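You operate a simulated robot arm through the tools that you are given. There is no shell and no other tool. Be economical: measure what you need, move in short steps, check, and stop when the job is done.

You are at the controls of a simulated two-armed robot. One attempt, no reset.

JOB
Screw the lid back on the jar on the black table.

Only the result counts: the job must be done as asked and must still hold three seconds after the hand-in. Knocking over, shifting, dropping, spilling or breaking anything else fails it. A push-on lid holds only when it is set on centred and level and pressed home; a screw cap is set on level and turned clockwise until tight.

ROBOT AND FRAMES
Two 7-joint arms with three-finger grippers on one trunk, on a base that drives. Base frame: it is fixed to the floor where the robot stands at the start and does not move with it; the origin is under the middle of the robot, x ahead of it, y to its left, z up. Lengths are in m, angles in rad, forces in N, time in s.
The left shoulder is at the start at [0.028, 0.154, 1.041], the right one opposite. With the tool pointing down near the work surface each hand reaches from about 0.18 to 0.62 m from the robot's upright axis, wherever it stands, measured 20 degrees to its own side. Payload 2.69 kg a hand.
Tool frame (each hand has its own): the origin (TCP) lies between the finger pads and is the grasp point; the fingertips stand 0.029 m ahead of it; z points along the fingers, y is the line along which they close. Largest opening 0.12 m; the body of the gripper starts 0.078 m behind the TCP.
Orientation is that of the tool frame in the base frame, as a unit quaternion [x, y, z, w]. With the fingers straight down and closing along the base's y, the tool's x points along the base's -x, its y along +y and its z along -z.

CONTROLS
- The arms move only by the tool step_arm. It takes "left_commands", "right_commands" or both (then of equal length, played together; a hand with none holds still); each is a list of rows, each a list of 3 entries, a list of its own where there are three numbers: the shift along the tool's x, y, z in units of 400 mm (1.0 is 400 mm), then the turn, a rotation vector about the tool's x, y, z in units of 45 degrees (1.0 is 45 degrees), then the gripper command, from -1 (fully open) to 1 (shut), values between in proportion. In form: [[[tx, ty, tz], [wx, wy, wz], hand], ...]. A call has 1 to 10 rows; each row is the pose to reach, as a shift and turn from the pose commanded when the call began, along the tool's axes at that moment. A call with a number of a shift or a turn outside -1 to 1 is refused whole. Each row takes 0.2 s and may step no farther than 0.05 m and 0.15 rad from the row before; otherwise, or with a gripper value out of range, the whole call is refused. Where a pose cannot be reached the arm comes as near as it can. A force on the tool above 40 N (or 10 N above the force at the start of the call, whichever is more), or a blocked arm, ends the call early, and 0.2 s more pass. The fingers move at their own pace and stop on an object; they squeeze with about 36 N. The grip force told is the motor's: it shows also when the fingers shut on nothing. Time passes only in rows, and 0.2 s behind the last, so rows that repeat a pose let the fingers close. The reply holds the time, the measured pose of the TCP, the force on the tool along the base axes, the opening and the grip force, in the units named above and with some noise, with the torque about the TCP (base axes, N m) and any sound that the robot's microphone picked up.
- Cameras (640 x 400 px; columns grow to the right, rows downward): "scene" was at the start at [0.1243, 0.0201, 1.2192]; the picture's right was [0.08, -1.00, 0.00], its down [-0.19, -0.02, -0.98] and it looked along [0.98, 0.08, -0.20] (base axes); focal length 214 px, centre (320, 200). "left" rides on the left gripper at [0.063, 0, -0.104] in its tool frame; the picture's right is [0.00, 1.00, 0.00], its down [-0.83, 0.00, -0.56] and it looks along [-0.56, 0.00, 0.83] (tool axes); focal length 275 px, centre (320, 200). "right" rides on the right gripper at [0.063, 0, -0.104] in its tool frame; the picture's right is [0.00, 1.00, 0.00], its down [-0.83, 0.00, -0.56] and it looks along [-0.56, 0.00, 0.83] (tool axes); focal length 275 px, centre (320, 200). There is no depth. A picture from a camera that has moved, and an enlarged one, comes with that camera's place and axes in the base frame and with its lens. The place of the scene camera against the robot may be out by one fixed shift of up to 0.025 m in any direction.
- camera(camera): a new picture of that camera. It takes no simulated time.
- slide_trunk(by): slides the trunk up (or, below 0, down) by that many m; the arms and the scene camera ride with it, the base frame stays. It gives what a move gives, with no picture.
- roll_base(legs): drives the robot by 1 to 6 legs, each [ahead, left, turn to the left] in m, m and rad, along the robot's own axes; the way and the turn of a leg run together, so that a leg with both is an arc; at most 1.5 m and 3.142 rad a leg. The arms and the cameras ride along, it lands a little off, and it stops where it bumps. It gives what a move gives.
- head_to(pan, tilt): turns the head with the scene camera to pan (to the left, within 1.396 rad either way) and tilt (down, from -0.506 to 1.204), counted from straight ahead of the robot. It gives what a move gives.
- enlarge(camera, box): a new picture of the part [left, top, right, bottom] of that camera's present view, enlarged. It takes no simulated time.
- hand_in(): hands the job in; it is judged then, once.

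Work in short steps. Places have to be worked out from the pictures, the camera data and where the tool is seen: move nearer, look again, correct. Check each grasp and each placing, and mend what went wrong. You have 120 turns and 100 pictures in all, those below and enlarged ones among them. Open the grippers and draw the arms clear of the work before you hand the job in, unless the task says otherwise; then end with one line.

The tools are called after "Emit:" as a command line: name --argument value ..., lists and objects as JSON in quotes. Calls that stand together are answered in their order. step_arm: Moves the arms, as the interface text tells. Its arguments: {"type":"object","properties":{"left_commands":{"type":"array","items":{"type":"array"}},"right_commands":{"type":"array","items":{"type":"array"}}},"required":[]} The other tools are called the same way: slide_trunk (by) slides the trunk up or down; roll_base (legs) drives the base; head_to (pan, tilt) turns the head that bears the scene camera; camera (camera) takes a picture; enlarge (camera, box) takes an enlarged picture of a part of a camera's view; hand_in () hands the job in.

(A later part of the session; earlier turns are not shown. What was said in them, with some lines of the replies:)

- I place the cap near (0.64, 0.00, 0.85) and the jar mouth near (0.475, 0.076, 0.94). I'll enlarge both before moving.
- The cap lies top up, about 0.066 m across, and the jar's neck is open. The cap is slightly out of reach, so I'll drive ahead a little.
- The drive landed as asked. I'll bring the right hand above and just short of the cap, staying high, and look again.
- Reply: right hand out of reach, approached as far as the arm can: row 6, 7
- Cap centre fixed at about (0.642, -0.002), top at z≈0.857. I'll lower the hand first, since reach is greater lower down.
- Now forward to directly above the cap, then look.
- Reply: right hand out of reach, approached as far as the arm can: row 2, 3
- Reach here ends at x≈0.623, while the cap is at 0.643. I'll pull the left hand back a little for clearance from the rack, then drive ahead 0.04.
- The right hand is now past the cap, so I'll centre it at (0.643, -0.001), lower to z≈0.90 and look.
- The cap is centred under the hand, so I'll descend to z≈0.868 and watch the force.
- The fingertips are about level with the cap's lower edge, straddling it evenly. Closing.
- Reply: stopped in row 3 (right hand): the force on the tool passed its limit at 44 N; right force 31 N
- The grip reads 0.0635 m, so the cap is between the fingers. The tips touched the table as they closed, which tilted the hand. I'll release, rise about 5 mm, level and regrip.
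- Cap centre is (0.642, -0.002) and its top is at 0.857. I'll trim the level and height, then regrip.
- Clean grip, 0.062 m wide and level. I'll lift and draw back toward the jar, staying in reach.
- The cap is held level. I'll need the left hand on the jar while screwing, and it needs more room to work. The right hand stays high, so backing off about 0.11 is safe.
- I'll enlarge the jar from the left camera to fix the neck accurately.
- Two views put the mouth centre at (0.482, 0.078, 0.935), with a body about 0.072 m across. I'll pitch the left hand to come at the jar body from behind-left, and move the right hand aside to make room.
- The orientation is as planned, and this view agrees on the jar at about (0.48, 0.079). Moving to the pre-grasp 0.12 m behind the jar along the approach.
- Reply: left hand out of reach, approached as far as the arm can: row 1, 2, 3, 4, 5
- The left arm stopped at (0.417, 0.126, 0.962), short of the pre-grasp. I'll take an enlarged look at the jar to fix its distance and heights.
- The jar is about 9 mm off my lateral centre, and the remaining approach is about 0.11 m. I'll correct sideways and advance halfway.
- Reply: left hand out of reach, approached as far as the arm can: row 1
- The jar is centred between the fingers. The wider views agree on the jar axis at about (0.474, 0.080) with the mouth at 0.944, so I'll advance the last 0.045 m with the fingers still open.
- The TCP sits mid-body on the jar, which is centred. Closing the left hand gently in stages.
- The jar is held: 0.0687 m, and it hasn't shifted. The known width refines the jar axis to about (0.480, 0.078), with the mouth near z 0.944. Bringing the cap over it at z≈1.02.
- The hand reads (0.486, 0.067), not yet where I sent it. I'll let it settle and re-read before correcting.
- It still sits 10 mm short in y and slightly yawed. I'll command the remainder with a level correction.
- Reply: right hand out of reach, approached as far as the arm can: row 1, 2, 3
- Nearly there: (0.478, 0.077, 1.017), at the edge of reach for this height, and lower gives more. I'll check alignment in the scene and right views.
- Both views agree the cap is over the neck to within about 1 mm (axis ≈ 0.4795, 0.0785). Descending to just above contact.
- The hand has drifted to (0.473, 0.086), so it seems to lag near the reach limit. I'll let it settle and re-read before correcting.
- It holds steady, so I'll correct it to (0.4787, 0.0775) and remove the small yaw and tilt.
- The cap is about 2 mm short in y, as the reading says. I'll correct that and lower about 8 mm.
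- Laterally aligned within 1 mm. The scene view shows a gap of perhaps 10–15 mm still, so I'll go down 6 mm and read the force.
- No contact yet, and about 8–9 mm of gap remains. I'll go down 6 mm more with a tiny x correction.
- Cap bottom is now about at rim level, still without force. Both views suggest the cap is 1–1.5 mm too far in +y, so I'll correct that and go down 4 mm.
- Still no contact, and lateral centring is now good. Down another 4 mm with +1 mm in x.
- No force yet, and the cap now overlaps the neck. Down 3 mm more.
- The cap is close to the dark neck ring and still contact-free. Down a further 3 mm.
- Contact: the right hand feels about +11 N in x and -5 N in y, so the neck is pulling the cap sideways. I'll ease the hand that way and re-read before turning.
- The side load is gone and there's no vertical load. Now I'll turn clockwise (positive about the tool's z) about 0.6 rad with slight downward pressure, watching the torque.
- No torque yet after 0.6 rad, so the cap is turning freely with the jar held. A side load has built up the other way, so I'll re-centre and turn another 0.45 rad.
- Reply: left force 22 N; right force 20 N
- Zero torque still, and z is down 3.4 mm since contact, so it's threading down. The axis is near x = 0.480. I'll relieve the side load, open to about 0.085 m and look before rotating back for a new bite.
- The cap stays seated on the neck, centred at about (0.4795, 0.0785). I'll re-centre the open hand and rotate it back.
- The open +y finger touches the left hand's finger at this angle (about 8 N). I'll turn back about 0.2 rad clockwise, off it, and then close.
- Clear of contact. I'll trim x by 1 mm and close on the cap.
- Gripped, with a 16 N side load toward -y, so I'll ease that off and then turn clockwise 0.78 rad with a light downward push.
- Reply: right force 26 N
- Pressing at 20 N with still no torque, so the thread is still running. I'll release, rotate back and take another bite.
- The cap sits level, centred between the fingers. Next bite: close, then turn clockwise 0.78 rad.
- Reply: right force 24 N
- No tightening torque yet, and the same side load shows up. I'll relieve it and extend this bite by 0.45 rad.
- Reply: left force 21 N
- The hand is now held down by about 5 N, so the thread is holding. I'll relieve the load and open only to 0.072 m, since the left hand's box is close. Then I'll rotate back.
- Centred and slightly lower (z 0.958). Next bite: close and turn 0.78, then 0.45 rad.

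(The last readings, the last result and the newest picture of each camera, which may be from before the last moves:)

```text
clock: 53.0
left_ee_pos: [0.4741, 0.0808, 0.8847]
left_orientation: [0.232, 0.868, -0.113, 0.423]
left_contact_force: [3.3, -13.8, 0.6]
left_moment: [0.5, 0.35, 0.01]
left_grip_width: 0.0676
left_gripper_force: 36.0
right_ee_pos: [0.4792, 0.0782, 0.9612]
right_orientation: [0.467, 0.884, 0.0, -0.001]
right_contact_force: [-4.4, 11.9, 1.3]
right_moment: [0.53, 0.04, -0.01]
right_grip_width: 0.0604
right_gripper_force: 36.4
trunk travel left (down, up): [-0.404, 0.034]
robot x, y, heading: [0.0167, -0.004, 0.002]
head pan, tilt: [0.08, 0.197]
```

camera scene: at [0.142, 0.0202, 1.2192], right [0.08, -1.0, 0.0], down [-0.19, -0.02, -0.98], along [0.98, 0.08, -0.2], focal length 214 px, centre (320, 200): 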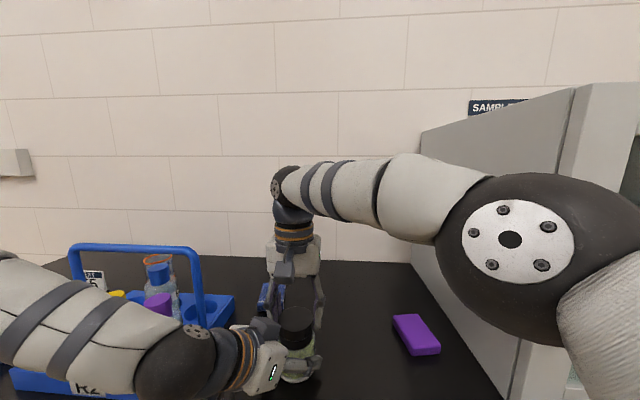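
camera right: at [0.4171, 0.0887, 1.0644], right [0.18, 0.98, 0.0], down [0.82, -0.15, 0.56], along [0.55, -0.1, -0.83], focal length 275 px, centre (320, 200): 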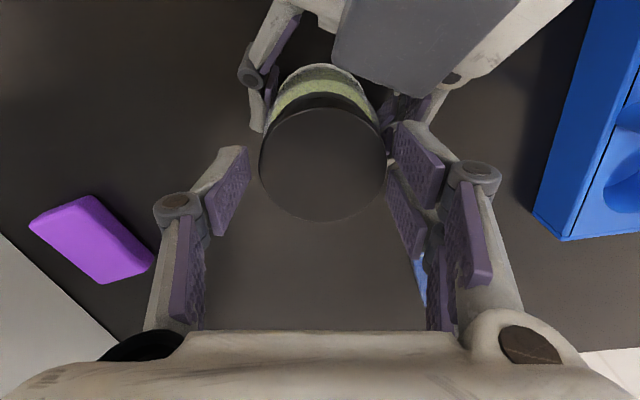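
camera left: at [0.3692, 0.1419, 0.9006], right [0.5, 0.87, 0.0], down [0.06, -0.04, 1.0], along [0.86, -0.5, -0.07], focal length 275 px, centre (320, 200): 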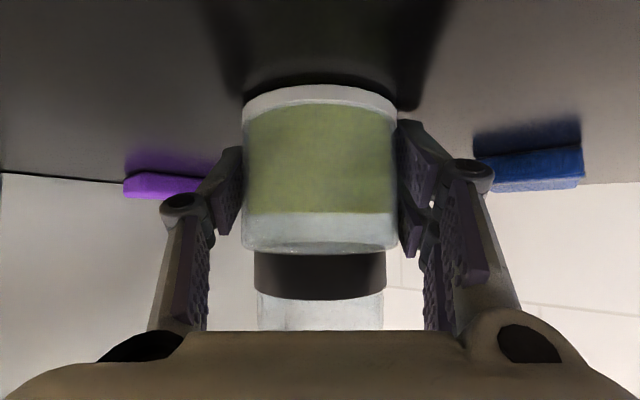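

The grip width changed slightly (0.0604) and z rose, so I'll check how the cap sits before going on.

Emit:
enlarge --camera "scene" --box '[250, 260, 350, 360]'

Emit:
enlarge --camera "right" --box '[230, 30, 430, 240]'

Emit:
camera --camera "left"

```text
4.00 times, centred on (300, 310) of scene
camera zoom: at [0.142, 0.0201, 1.2192], right [0.08, -1.0, 0.0], down [-0.19, -0.02, -0.98], along [0.98, 0.08, -0.2], focal length 858 px, centre (400, -240)
```

zoom: 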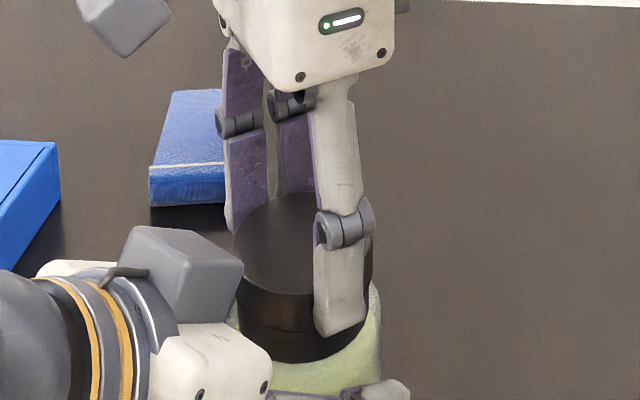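

```text
1.90 times, centred on (330, 135) of right
camera zoom: at [0.4436, 0.1295, 1.0645], right [0.82, 0.57, 0.0], down [0.47, -0.69, 0.55], along [0.31, -0.46, -0.83], focal length 524 px, centre (301, 324)
```

zoom: 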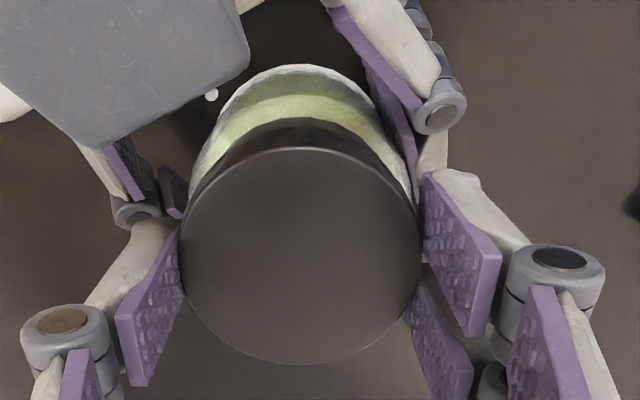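

```text
37 pictures are left
camera left: at [0.3694, 0.1417, 0.9004], right [0.5, 0.86, 0.0], down [0.06, -0.04, 1.0], along [0.86, -0.5, -0.07], focal length 275 px, centre (320, 200)
```

left: 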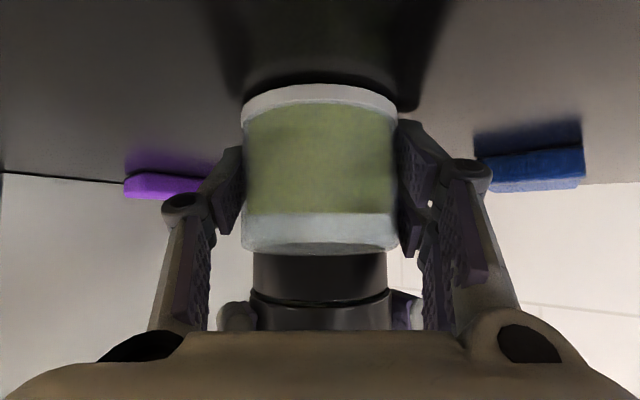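

The left camera shows the cap right at the neck ring. Enlarging that seam.

Emit:
enlarge --camera "left" --box '[240, 240, 400, 340]'

```text
4.00 times, centred on (320, 290) of left
camera zoom: at [0.3694, 0.1417, 0.9004], right [0.5, 0.86, 0.0], down [0.06, -0.04, 1.0], along [0.86, -0.5, -0.07], focal length 1101 px, centre (320, -160)
```

zoom: 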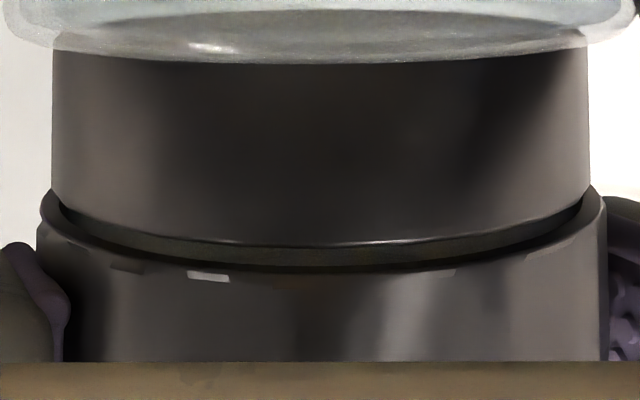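

The cap is level with about a 2 mm even gap above the ring, which makes a good progress gauge. I'll relieve the side load and turn a further 0.45 rad.

Emit:
step_arm --right_commands '[[[0.005, 0.0013, 0], [0, 0, 0], 1], [[0.005, 0.0013, 0], [0, 0, 0.15], 1], [[0.005, 0.0013, 0], [0, 0, 0.3], 1], [[0.005, 0.0013, 0], [0, 0, 0.45], 1], [[0.005, 0.0013, 0], [0, 0, 0.57], 1], [[0.005, 0.0013, 0], [0, 0, 0.57], 1]]'

Emit:
enlarge --camera "left" --box '[240, 240, 400, 340]'

```text
clock: 54.4
left_ee_pos: [0.4756, 0.0805, 0.8837]
left_orientation: [0.232, 0.868, -0.113, 0.423]
left_contact_force: [2.4, 3.2, 1.0]
left_moment: [-0.04, 0.13, 0.0]
left_grip_width: 0.0674
left_gripper_force: 35.6
right_ee_pos: [0.4803, 0.0778, 0.9595]
right_orientation: [0.651, 0.759, 0.001, -0.001]
right_contact_force: [-1.7, -1.5, -0.3]
right_moment: [-0.06, -0.05, -0.02]
right_grip_width: 0.06
right_gripper_force: 35.7
trunk travel left (down, up): [-0.404, 0.034]
robot x, y, heading: [0.0189, -0.0043, 0.0]
head pan, tilt: [0.08, 0.197]
```

```text
4.00 times, centred on (320, 290) of left
camera zoom: at [0.3698, 0.1422, 0.9004], right [0.5, 0.87, 0.0], down [0.06, -0.04, 1.0], along [0.86, -0.5, -0.07], focal length 1101 px, centre (320, -160)
```

zoom: 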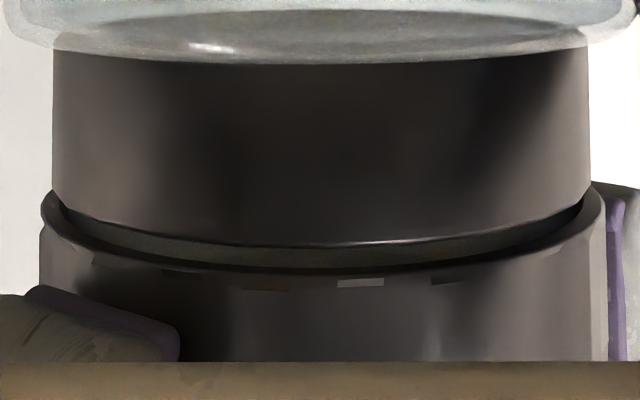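

A light mark on the cap moved with the hand, so the cap is really turning while the jar stays still. The loads are near zero and the gap is much the same, so I'll go back for another bite.

Emit:
step_arm --right_commands '[[[0, 0, 0], [0, 0, 0], -0.2], [[0, 0, 0], [0, 0, 0], -0.2], [[0, 0, 0], [0, 0, -0.17], -0.2], [[0, 0, 0], [0, 0, -0.34], -0.2], [[0, 0, 0], [0, 0, -0.51], -0.2], [[0, 0, 0], [0, 0, -0.68], -0.2], [[0, 0, 0], [0, 0, -0.85], -0.2], [[0, 0, 0], [0, 0, -1.0], -0.2]]'

Emit:
step_arm --right_commands '[[[0, 0, 0], [0, 0, -0.17], -0.2], [[0, 0, 0], [0, 0, -0.34], -0.2], [[0, 0, 0], [0, 0, -0.51], -0.2], [[0, 0, 0], [0, 0, -0.57], -0.2], [[0, 0, 0], [0, 0, -0.57], -0.2]]'

Emit:
enlarge --camera "left" --box '[240, 240, 400, 340]'

```text
clock: 56.2
left_ee_pos: [0.4733, 0.0811, 0.8859]
left_orientation: [0.231, 0.868, -0.113, 0.424]
left_contact_force: [-0.1, -0.3, 0.4]
left_moment: [0.1, 0.01, 0.0]
left_grip_width: 0.0675
left_gripper_force: 35.7
right_ee_pos: [0.4791, 0.0785, 0.9604]
right_orientation: [0.309, 0.951, 0.002, -0.001]
right_contact_force: [0.7, -0.8, 0.0]
right_moment: [0.01, 0.02, -0.02]
right_grip_width: 0.0719
right_gripper_force: 0.1
trunk travel left (down, up): [-0.404, 0.034]
robot x, y, heading: [0.0146, 0.0016, 0.003]
head pan, tilt: [0.08, 0.197]
```

```text
clock: 57.4
left_ee_pos: [0.473, 0.0812, 0.885]
left_orientation: [0.232, 0.868, -0.113, 0.424]
left_contact_force: [-1.3, 0.3, -0.8]
left_moment: [-0.02, -0.18, 0.0]
left_grip_width: 0.0677
left_gripper_force: 36.7
right_ee_pos: [0.4794, 0.0785, 0.9594]
right_orientation: [0.092, 0.996, 0.002, 0.0]
right_contact_force: [2.1, -0.8, 2.4]
right_moment: [0.11, -0.06, -0.09]
right_grip_width: 0.0722
right_gripper_force: 0.4
trunk travel left (down, up): [-0.404, 0.034]
robot x, y, heading: [0.0184, -0.0014, 0.0]
head pan, tilt: [0.08, 0.197]
```

```text
4.00 times, centred on (320, 290) of left
camera zoom: at [0.3694, 0.1418, 0.9004], right [0.5, 0.87, 0.0], down [0.06, -0.04, 1.0], along [0.86, -0.5, -0.07], focal length 1101 px, centre (320, -160)
```

zoom: 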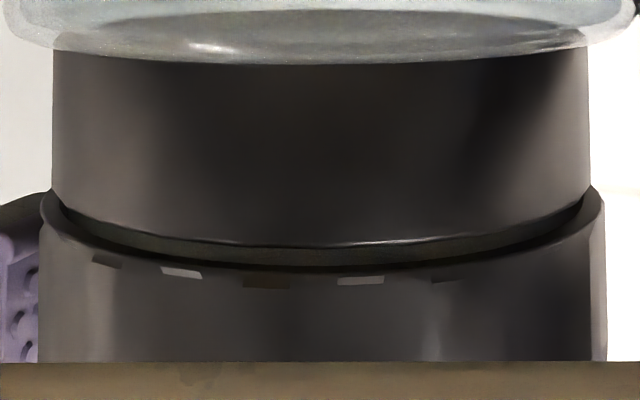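

The cap stayed put as the hand returned, and the gap is slightly smaller. Another bite, with a light push down.

Emit:
step_arm --right_commands '[[[0, 0, 0], [0, 0, 0], 1], [[0, 0, 0], [0, 0, 0], 1], [[0, 0, 0.002], [0, 0, 0.165], 1], [[0, 0, 0.004], [0, 0, 0.33], 1], [[0, 0, 0.004], [0, 0, 0.495], 1], [[0, 0, 0.004], [0, 0, 0.66], 1], [[0, 0, 0.004], [0, 0, 0.825], 1], [[0, 0, 0.004], [0, 0, 0.99], 1], [[0, 0, 0.004], [0, 0, 0.99], 1]]'

Emit:
step_arm --right_commands '[[[0, 0, 0], [0, 0, 0], 1], [[0, 0, 0], [0, 0, 0.15], 1], [[0, 0, 0], [0, 0, 0.3], 1], [[0, 0, 0], [0, 0, 0.45], 1], [[0, 0, 0], [0, 0, 0.57], 1], [[0, 0, 0], [0, 0, 0.57], 1]]'

Emit:
enlarge --camera "left" --box '[240, 240, 400, 340]'

```text
clock: 59.4
left_ee_pos: [0.4735, 0.0815, 0.8845]
left_orientation: [0.232, 0.868, -0.113, 0.424]
left_contact_force: [12.6, 13.4, -5.5]
left_moment: [-0.05, 0.54, -0.83]
left_grip_width: 0.0674
left_gripper_force: 35.8
right_ee_pos: [0.479, 0.0771, 0.9586]
right_orientation: [0.463, 0.886, 0.0, -0.002]
right_contact_force: [-15.7, -11.5, 17.9]
right_moment: [-0.42, 0.56, 1.08]
right_grip_width: 0.062
right_gripper_force: 36.1
trunk travel left (down, up): [-0.404, 0.034]
robot x, y, heading: [0.0165, 0.0033, 0.002]
head pan, tilt: [0.08, 0.197]
```

```text
clock: 60.8
left_ee_pos: [0.4743, 0.082, 0.8854]
left_orientation: [0.233, 0.867, -0.114, 0.425]
left_contact_force: [9.1, 5.2, 6.5]
left_moment: [0.19, -0.23, -0.11]
left_grip_width: 0.0684
left_gripper_force: 35.9
right_ee_pos: [0.4808, 0.0799, 0.9581]
right_orientation: [0.649, 0.761, 0.001, -0.002]
right_contact_force: [-9.1, -1.3, 1.1]
right_moment: [-0.28, 0.5, 0.23]
right_grip_width: 0.062
right_gripper_force: 35.8
trunk travel left (down, up): [-0.404, 0.034]
robot x, y, heading: [0.0184, 0.0035, 0.003]
head pan, tilt: [0.08, 0.197]
```

```text
4.00 times, centred on (320, 290) of left
camera zoom: at [0.3693, 0.1417, 0.9011], right [0.5, 0.86, 0.0], down [0.06, -0.04, 1.0], along [0.86, -0.5, -0.07], focal length 1101 px, centre (320, -160)
```

zoom: 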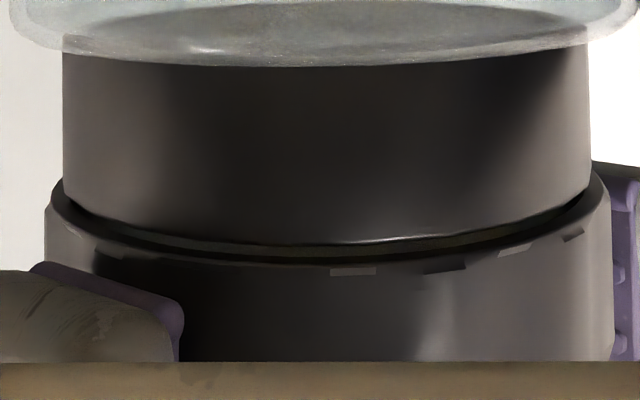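

Tightening torque appeared: 1.08 N·m about the vertical. On the next turn it dropped while the jar slipped and leaned slightly in the left grip, so the cap has come up against its stop. I'll look at the whole picture before releasing.

Emit:
camera --camera "left"

Emit:
enlarge --camera "scene" --box '[230, 250, 370, 400]'

```text
32 pictures are left
camera left: at [0.3693, 0.1417, 0.9011], right [0.5, 0.86, 0.0], down [0.06, -0.04, 1.0], along [0.86, -0.5, -0.07], focal length 275 px, centre (320, 200)
```

left: 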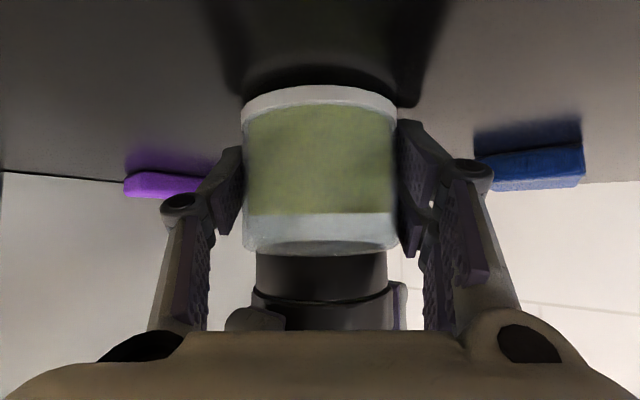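

```text
2.67 times, centred on (300, 325) of scene
camera zoom: at [0.1415, 0.0204, 1.2194], right [0.08, -1.0, 0.0], down [-0.19, -0.02, -0.98], along [0.98, 0.08, -0.2], focal length 572 px, centre (373, -133)
```

zoom: 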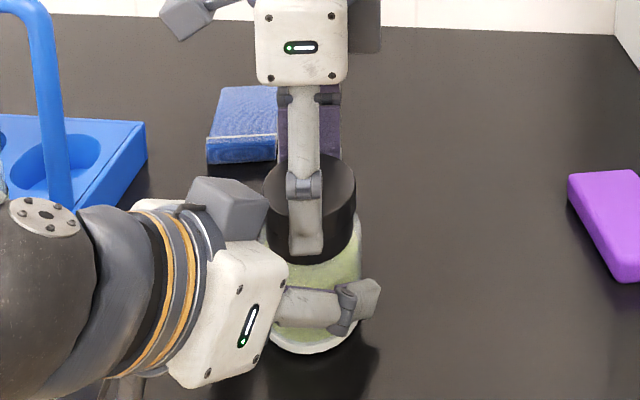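

I'll open the right hand, rotate back and take one short confirming bite to check it's tight.

Emit:
step_arm --right_commands '[[[0, 0, 0], [0, 0, 0], -0.2], [[0, 0, 0], [0, 0, 0], -0.2], [[0, 0, 0], [0, 0, -0.17], -0.2], [[0, 0, 0], [0, 0, -0.34], -0.2], [[0, 0, 0], [0, 0, -0.51], -0.2], [[0, 0, 0], [0, 0, -0.68], -0.2], [[0, 0, 0], [0, 0, -0.85], -0.2], [[0, 0, 0], [0, 0, -1.0], -0.2], [[0, 0, 0], [0, 0, -1.0], -0.2]]'

Emit:
camera --camera "right"

Emit:
enlarge --camera "left" --box '[240, 240, 400, 340]'

```text
clock: 62.8
left_ee_pos: [0.4731, 0.0808, 0.8852]
left_orientation: [0.232, 0.868, -0.113, 0.424]
left_contact_force: [-2.5, -4.2, 12.8]
left_moment: [-0.11, -0.5, -0.15]
left_grip_width: 0.0679
left_gripper_force: 36.4
right_ee_pos: [0.4792, 0.0772, 0.9597]
right_orientation: [0.307, 0.952, 0.002, -0.001]
right_contact_force: [-0.3, 0.3, -0.2]
right_moment: [0.01, -0.03, 0.02]
right_grip_width: 0.0717
right_gripper_force: 0.1
trunk travel left (down, up): [-0.404, 0.034]
robot x, y, heading: [0.0169, 0.0007, 0.001]
head pan, tilt: [0.08, 0.197]
```

```text
30 pictures are left
camera right: at [0.4273, 0.1147, 1.0639], right [0.58, 0.81, 0.0], down [0.68, -0.48, 0.55], along [0.45, -0.32, -0.83], focal length 275 px, centre (320, 200)
```

right: 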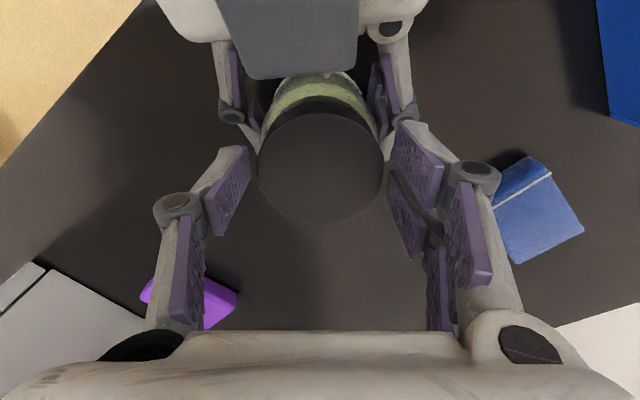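

```text
4.00 times, centred on (320, 290) of left
camera zoom: at [0.3688, 0.1413, 0.9011], right [0.5, 0.86, 0.0], down [0.06, -0.04, 1.0], along [0.86, -0.5, -0.07], focal length 1101 px, centre (320, -160)
```

zoom: 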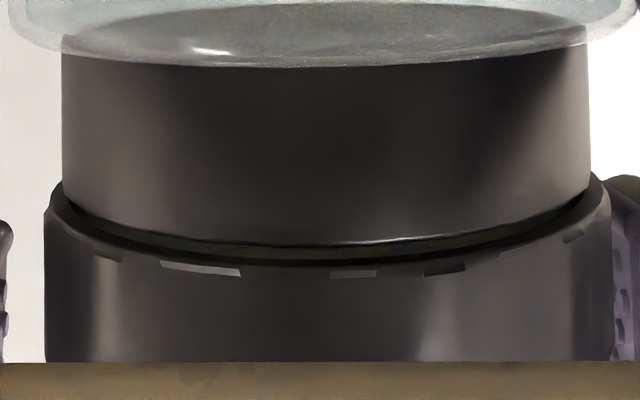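

The cap stays put. Confirming bite: grip and turn 0.35 rad, reading the torque.

Emit:
step_arm --right_commands '[[[0, 0, 0], [0, 0, 0], 1], [[0, 0, 0], [0, 0, 0], 1], [[0, 0, 0], [0, 0, 0.1], 1], [[0, 0, 0], [0, 0, 0.2], 1], [[0, 0, 0], [0, 0, 0.3], 1]]'

Emit:
enlarge --camera "left" --box '[240, 240, 400, 340]'

```text
clock: 64.0
left_ee_pos: [0.4736, 0.0816, 0.8843]
left_orientation: [0.232, 0.868, -0.114, 0.424]
left_contact_force: [14.5, -3.1, -2.3]
left_moment: [0.46, 0.46, -0.63]
left_grip_width: 0.068
left_gripper_force: 36.2
right_ee_pos: [0.4793, 0.0802, 0.9592]
right_orientation: [0.417, 0.909, 0.002, -0.002]
right_contact_force: [-15.3, 7.4, 12.9]
right_moment: [0.1, 0.29, 0.76]
right_grip_width: 0.0611
right_gripper_force: 36.0
trunk travel left (down, up): [-0.404, 0.034]
robot x, y, heading: [0.0128, 0.0012, 0.003]
head pan, tilt: [0.08, 0.197]
```

```text
4.00 times, centred on (320, 290) of left
camera zoom: at [0.3691, 0.1423, 0.9], right [0.5, 0.87, 0.0], down [0.06, -0.04, 1.0], along [0.86, -0.5, -0.07], focal length 1101 px, centre (320, -160)
```

zoom: 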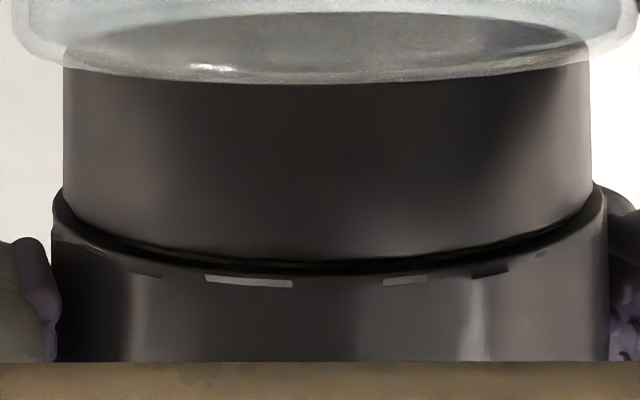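

Torque is 0.76 N·m and the gap has narrowed, so it's biting. Turning another 0.3 rad in this bite.

Emit:
step_arm --right_commands '[[[0, 0, 0], [0, 0, 0.1], 1], [[0, 0, 0], [0, 0, 0.2], 1], [[0, 0, 0], [0, 0, 0.3], 1], [[0, 0, 0], [0, 0, 0.4], 1]]'

Emit:
camera --camera "left"

Emit:
enlarge --camera "left" --box '[240, 240, 400, 340]'

```text
clock: 65.0
left_ee_pos: [0.4719, 0.0799, 0.8844]
left_orientation: [0.234, 0.868, -0.115, 0.423]
left_contact_force: [-11.5, -10.4, -0.4]
left_moment: [0.1, -0.34, -0.94]
left_grip_width: 0.0695
left_gripper_force: 35.6
right_ee_pos: [0.4817, 0.0796, 0.9605]
right_orientation: [0.556, 0.831, 0.004, 0.002]
right_contact_force: [11.9, 13.2, 12.4]
right_moment: [0.66, -0.83, 0.95]
right_grip_width: 0.0596
right_gripper_force: 35.6
trunk travel left (down, up): [-0.404, 0.034]
robot x, y, heading: [0.0152, 0.0048, -0.003]
head pan, tilt: [0.08, 0.197]
```

```text
27 pictures are left
camera left: at [0.3677, 0.1413, 0.9005], right [0.51, 0.86, 0.0], down [0.06, -0.04, 1.0], along [0.86, -0.5, -0.07], focal length 275 px, centre (320, 200)
```

left: 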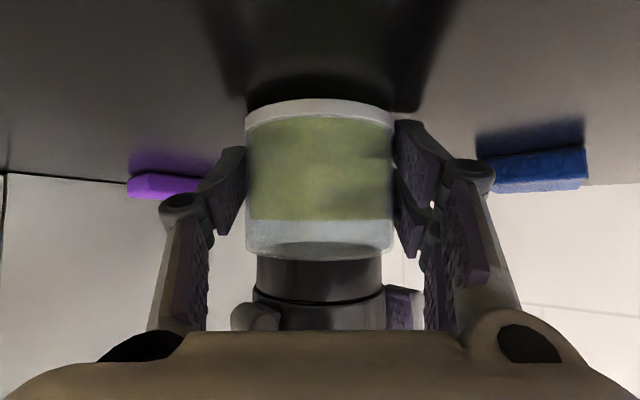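

```text
4.00 times, centred on (320, 290) of left
camera zoom: at [0.3677, 0.1413, 0.9005], right [0.51, 0.86, 0.0], down [0.06, -0.04, 1.0], along [0.86, -0.5, -0.07], focal length 1101 px, centre (320, -160)
```

zoom: 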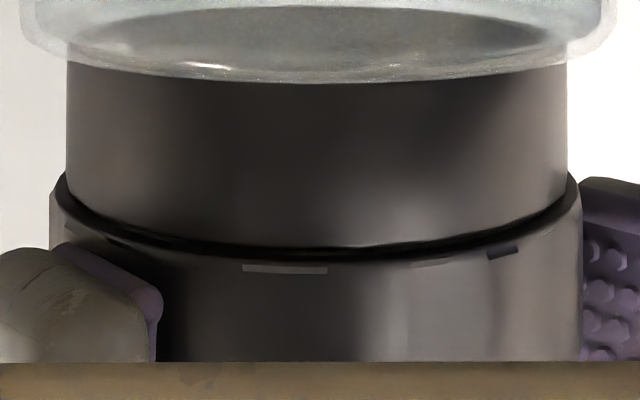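

Torque is 0.95 N·m and the seam is nearly closed, so it's tight. The jar has begun to slip in the left grip, so I'll stop turning and release the right hand, opening only a little.

Emit:
step_arm --right_commands '[[[0, 0, 0], [0, 0, 0], -0.2], [[0, 0, 0], [0, 0, 0], -0.2], [[0, 0, 0], [0, 0, 0], -0.2]]'

Emit:
camera --camera "left"

Emit:
enlarge --camera "scene" --box '[230, 250, 370, 400]'

Emit:
camera --camera "right"

```text
clock: 65.8
left_ee_pos: [0.4739, 0.0812, 0.8842]
left_orientation: [0.232, 0.868, -0.113, 0.424]
left_contact_force: [0.9, -0.4, 0.6]
left_moment: [-0.03, -0.15, 0.05]
left_grip_width: 0.0691
left_gripper_force: 35.6
right_ee_pos: [0.4791, 0.0787, 0.9577]
right_orientation: [0.555, 0.832, 0.001, -0.002]
right_contact_force: [-0.2, 0.3, -0.4]
right_moment: [0.01, -0.01, 0.02]
right_grip_width: 0.0719
right_gripper_force: 0.0
trunk travel left (down, up): [-0.404, 0.034]
robot x, y, heading: [0.0175, -0.0001, 0.003]
head pan, tilt: [0.08, 0.197]
```

```text
25 pictures are left
camera left: at [0.3697, 0.1421, 0.9004], right [0.5, 0.87, 0.0], down [0.06, -0.04, 1.0], along [0.86, -0.5, -0.07], focal length 275 px, centre (320, 200)
```

left: 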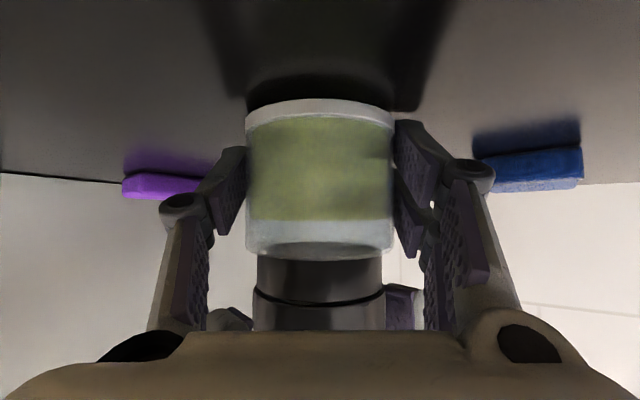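

```text
2.67 times, centred on (300, 325) of scene
camera zoom: at [0.1421, 0.0203, 1.2192], right [0.08, -1.0, 0.0], down [-0.19, -0.02, -0.98], along [0.98, 0.08, -0.2], focal length 572 px, centre (373, -133)
```

zoom: 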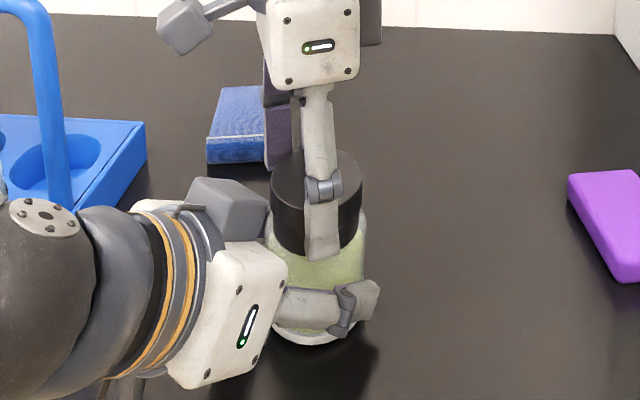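

```text
23 pictures are left
camera right: at [0.4557, 0.1368, 1.0621], right [0.92, 0.39, 0.0], down [0.32, -0.77, 0.55], along [0.21, -0.51, -0.83], focal length 275 px, centre (320, 200)
```

right: 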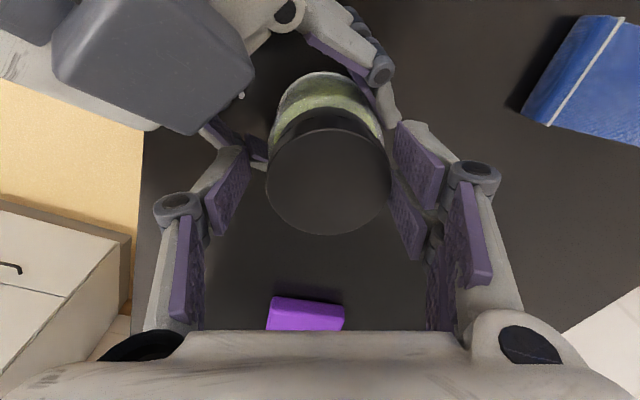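

The right hand is free. I'll centre it about the cap and lift it straight off.

Emit:
step_arm --right_commands '[[[0, 0.009, 0], [0, 0, 0], -0.25], [[0, 0.009, -0.03], [0, 0, 0], -0.25], [[0, 0.009, -0.07], [0, 0, 0], -0.25], [[0, 0.009, -0.14], [0, 0, 0], -0.25], [[0, 0.009, -0.14], [0, 0, 0], -0.25]]'

Emit:
camera --camera "scene"

Emit:
enlarge --camera "scene" --box '[250, 260, 350, 390]'

```text
clock: 67.0
left_ee_pos: [0.4744, 0.0817, 0.8848]
left_orientation: [0.232, 0.868, -0.114, 0.424]
left_contact_force: [0.1, 0.0, 0.8]
left_moment: [-0.04, -0.06, -0.01]
left_grip_width: 0.0694
left_gripper_force: 36.1
right_ee_pos: [0.4883, 0.0731, 0.9982]
right_orientation: [0.56, 0.829, 0.002, -0.003]
right_contact_force: [0.5, -0.5, 0.4]
right_moment: [0.0, -0.01, 0.01]
right_grip_width: 0.075
right_gripper_force: 0.0
right hand out of reach, approached as far as the arm can: row 4, 5
trunk travel left (down, up): [-0.404, 0.034]
robot x, y, heading: [0.0195, 0.0009, 0.005]
head pan, tilt: [0.08, 0.197]
```

```text
22 pictures are left
camera scene: at [0.142, 0.0202, 1.2192], right [0.08, -1.0, 0.0], down [-0.19, -0.02, -0.98], along [0.98, 0.08, -0.2], focal length 214 px, centre (320, 200)
```

scene: 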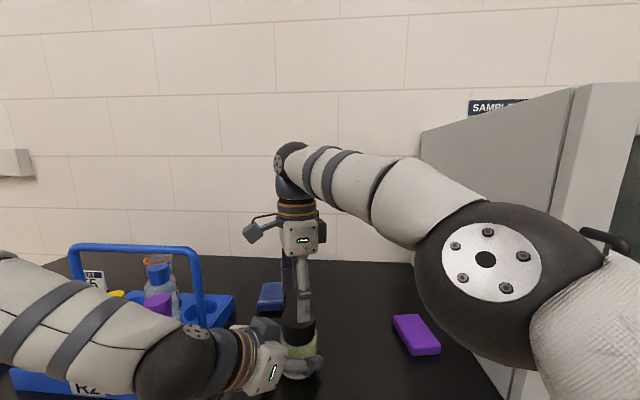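

```text
3.08 times, centred on (300, 325) of scene
camera zoom: at [0.142, 0.0202, 1.2192], right [0.08, -1.0, 0.0], down [-0.19, -0.02, -0.98], along [0.98, 0.08, -0.2], focal length 660 px, centre (382, -185)
```

zoom: 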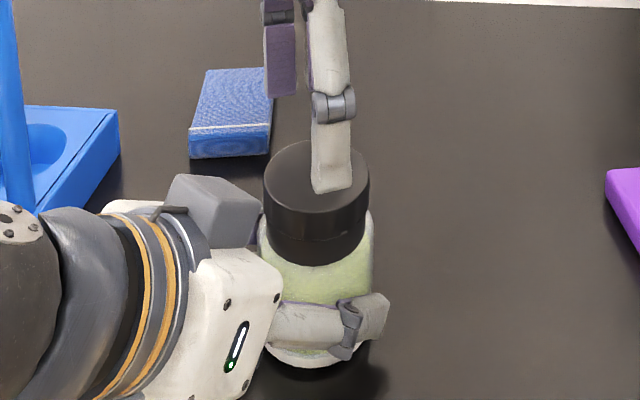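

The cap is on, level and flush with the ring, and the fingertips are clear above it. Moving the right hand away to the right.

Emit:
step_arm --right_commands '[[[-0.09, -0.037, -0.01], [0, 0, 0], -0.25], [[-0.18, -0.075, -0.02], [0, 0, 0], -0.25], [[-0.27, -0.112, -0.05], [0, 0, 0], -0.25], [[-0.371, -0.15, -0.08], [0, 0, 0], -0.25], [[-0.371, -0.15, -0.08], [0, 0, 0], -1]]'

Emit:
enlarge --camera "scene" --box '[250, 260, 350, 390]'

Emit:
enlarge --camera "left" --box '[200, 70, 440, 340]'

```text
clock: 68.2
left_ee_pos: [0.4726, 0.082, 0.8844]
left_orientation: [0.233, 0.868, -0.113, 0.424]
left_contact_force: [-0.5, 0.4, 0.4]
left_moment: [-0.01, -0.02, 0.0]
left_grip_width: 0.0687
left_gripper_force: 35.7
right_ee_pos: [0.4842, -0.079, 1.0279]
right_orientation: [0.553, 0.833, 0.0, -0.001]
right_contact_force: [-0.2, 0.2, 0.4]
right_moment: [-0.01, 0.03, 0.0]
right_grip_width: 0.1204
right_gripper_force: 0.1
trunk travel left (down, up): [-0.404, 0.034]
robot x, y, heading: [0.0212, -0.0011, 0.003]
head pan, tilt: [0.08, 0.197]
```

```text
3.08 times, centred on (300, 325) of scene
camera zoom: at [0.1421, 0.0204, 1.2192], right [0.08, -1.0, 0.0], down [-0.2, -0.02, -0.98], along [0.98, 0.08, -0.2], focal length 660 px, centre (382, -185)
```

zoom: 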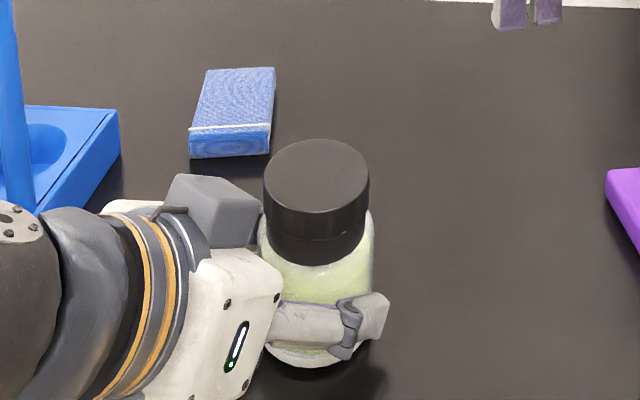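

```text
1.48 times, centred on (320, 205) of left
camera zoom: at [0.3695, 0.142, 0.9003], right [0.5, 0.87, 0.0], down [0.06, -0.04, 1.0], along [0.86, -0.5, -0.07], focal length 408 px, centre (320, 193)
```

zoom: 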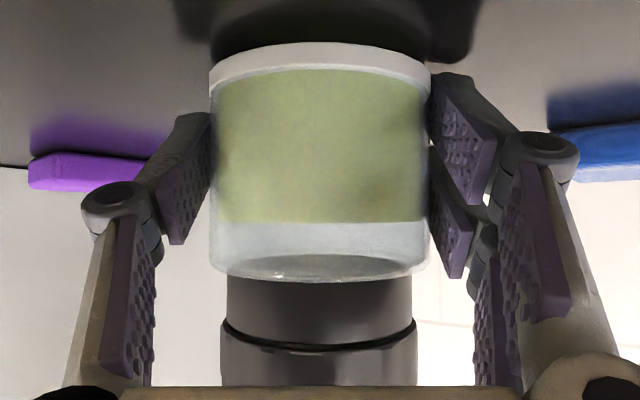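

The lid is seated and level. Before releasing the jar I'll ease the left hand down about 1.5 mm so the base rests on the table, then open slowly.

Emit:
step_arm --left_commands '[[[0.003, 0, 0.0023], [0, 0, 0], 1], [[0.003, 0, 0.0023], [0, 0, 0], 1]]'

Emit:
step_arm --left_commands '[[[0, 0, 0], [0, 0, 0], -0.17], [[0, 0, 0], [0, 0, 0], -0.2], [[0, 0, 0], [0, 0, 0], -0.3], [[0, 0, 0], [0, 0, 0], -0.5], [[0, 0, 0], [0, 0, 0], -1], [[0, 0, 0], [0, 0, 0], -1], [[0, 0, 0], [0, 0, 0], -1]]'

Emit:
camera --camera "left"

Emit:
enlarge --camera "scene" --box '[250, 260, 350, 390]'

```text
clock: 68.8
left_ee_pos: [0.4744, 0.0812, 0.8848]
left_orientation: [0.232, 0.867, -0.113, 0.426]
left_contact_force: [0.9, 0.4, 7.8]
left_moment: [-0.21, -0.31, 0.05]
left_grip_width: 0.0692
left_gripper_force: 36.3
right_ee_pos: [0.4846, -0.0781, 1.0267]
right_orientation: [0.553, 0.833, 0.0, 0.0]
right_contact_force: [-0.4, 0.3, -0.8]
right_moment: [-0.03, -0.02, -0.02]
right_grip_width: 0.12
right_gripper_force: 0.0
trunk travel left (down, up): [-0.404, 0.034]
robot x, y, heading: [0.0166, 0.0063, 0.006]
head pan, tilt: [0.08, 0.197]
```

```text
clock: 70.4
left_ee_pos: [0.473, 0.081, 0.8839]
left_orientation: [0.232, 0.868, -0.114, 0.424]
left_contact_force: [-0.6, 0.1, -0.4]
left_moment: [0.01, 0.01, 0.0]
left_grip_width: 0.1201
left_gripper_force: 0.1
right_ee_pos: [0.4848, -0.0788, 1.026]
right_orientation: [0.553, 0.833, 0.002, -0.001]
right_contact_force: [0.5, -0.2, 0.5]
right_moment: [0.01, 0.01, 0.01]
right_grip_width: 0.1198
right_gripper_force: 0.1
trunk travel left (down, up): [-0.404, 0.034]
robot x, y, heading: [0.0201, 0.0006, 0.006]
head pan, tilt: [0.08, 0.197]
```

```text
18 pictures are left
camera left: at [0.3693, 0.1417, 0.8989], right [0.5, 0.87, 0.0], down [0.06, -0.04, 1.0], along [0.86, -0.5, -0.07], focal length 275 px, centre (320, 200)
```

left: 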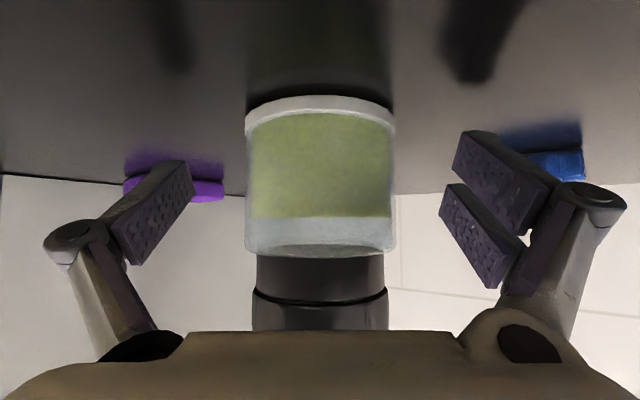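

```text
3.08 times, centred on (300, 325) of scene
camera zoom: at [0.1421, 0.0202, 1.2192], right [0.08, -1.0, 0.0], down [-0.19, -0.02, -0.98], along [0.98, 0.08, -0.2], focal length 660 px, centre (382, -185)
```

zoom: 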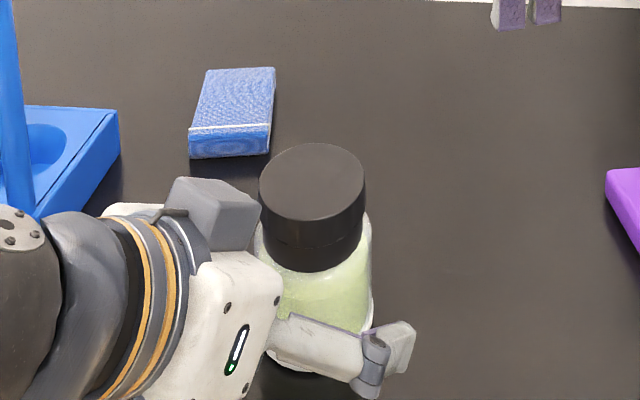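

The jar stands upright with its lid on, and the fingers are clear. Backing the left hand straight out along its approach.

Emit:
step_arm --left_commands '[[[0, 0, -0.06], [0, 0, 0], -1], [[0, 0, -0.13], [0, 0, 0], -1], [[0, 0, -0.2], [0, 0, 0], -1], [[0, 0, -0.28], [0, 0, 0], -1], [[0, 0, -0.28], [0, 0, 0], -1]]'

Emit:
enlarge --camera "left" --box '[220, 0, 420, 220]'

Emit:
camera --camera "scene"

```text
clock: 71.6
left_ee_pos: [0.4182, 0.1241, 0.9589]
left_orientation: [0.233, 0.869, -0.113, 0.422]
left_contact_force: [0.2, -0.3, 0.0]
left_moment: [0.01, -0.03, -0.02]
left_grip_width: 0.1201
left_gripper_force: 0.1
left hand out of reach, approached as far as the arm can: row 3, 4, 5
right_ee_pos: [0.4853, -0.079, 1.0264]
right_orientation: [0.554, 0.832, 0.001, -0.001]
right_contact_force: [0.4, -0.6, -1.1]
right_moment: [0.02, 0.02, 0.01]
right_grip_width: 0.12
right_gripper_force: 0.1
trunk travel left (down, up): [-0.404, 0.034]
robot x, y, heading: [0.0189, 0.0015, 0.001]
head pan, tilt: [0.08, 0.197]
```

```text
1.82 times, centred on (320, 110) of left
camera zoom: at [0.3133, 0.1848, 0.9751], right [0.5, 0.86, 0.0], down [0.06, -0.04, 1.0], along [0.86, -0.5, -0.07], focal length 500 px, centre (320, 364)
```

zoom: 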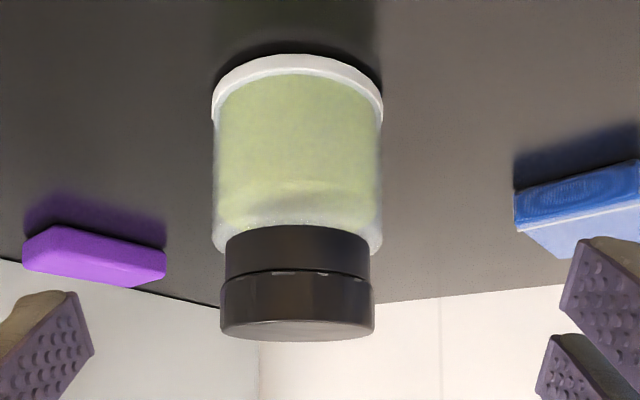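

```text
15 pictures are left
camera scene: at [0.1422, 0.0196, 1.2192], right [0.08, -1.0, 0.0], down [-0.2, -0.02, -0.98], along [0.98, 0.08, -0.2], focal length 214 px, centre (320, 200)
```

scene: 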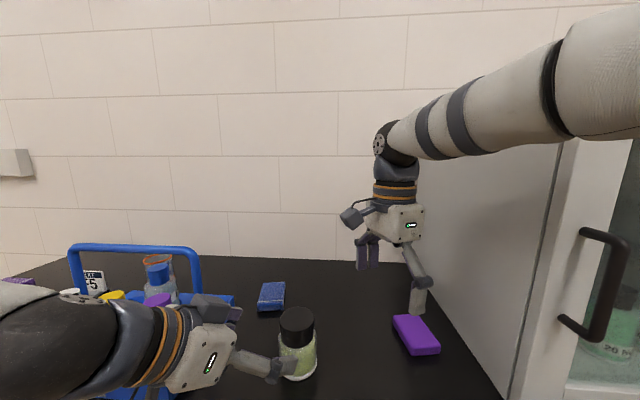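

The lid sits level and tight, and the jar is standing. I'll lift the left hand clear too, then hand in.

Emit:
step_arm --left_commands '[[[-0.08, 0, -0.062], [0, 0, 0], -1], [[-0.16, 0, -0.123], [0, 0, 0], -1], [[-0.236, 0, -0.185], [0, 0, 0], -1], [[-0.236, 0, -0.185], [0, 0, 0], -1]]'

Emit:
camera --camera "scene"

```text
clock: 72.6
left_ee_pos: [0.4182, 0.1256, 1.0803]
left_orientation: [0.232, 0.869, -0.112, 0.423]
left_contact_force: [0.0, 0.2, 0.8]
left_moment: [0.02, 0.0, 0.0]
left_grip_width: 0.1203
left_gripper_force: 0.1
right_ee_pos: [0.4844, -0.0783, 1.0276]
right_orientation: [0.553, 0.833, 0.0, -0.001]
right_contact_force: [0.3, -0.2, -0.1]
right_moment: [-0.03, -0.03, 0.01]
right_grip_width: 0.1198
right_gripper_force: 0.1
trunk travel left (down, up): [-0.404, 0.034]
robot x, y, heading: [0.0182, -0.0009, -0.002]
head pan, tilt: [0.08, 0.197]
```

```text
14 pictures are left
camera scene: at [0.1422, 0.0203, 1.2192], right [0.08, -1.0, 0.0], down [-0.2, -0.02, -0.98], along [0.98, 0.08, -0.2], focal length 214 px, centre (320, 200)
```

scene: 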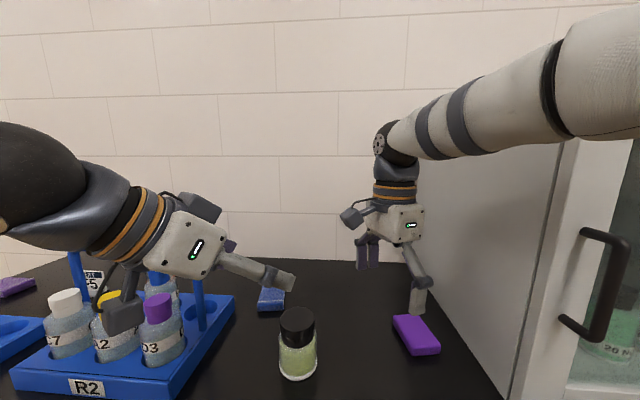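

Both hands are open and clear. The jar stands upright with the lid on, and nothing else has moved. Handing in.

Emit:
hand_in

```text
The job is handed in.
```

The lid is screwed back on the jar and sits level; it was turned clockwise until it resisted at about 1 N·m, and the jar is standing about 5 mm from where it started after slipping slightly in the left grip during the final tightening.
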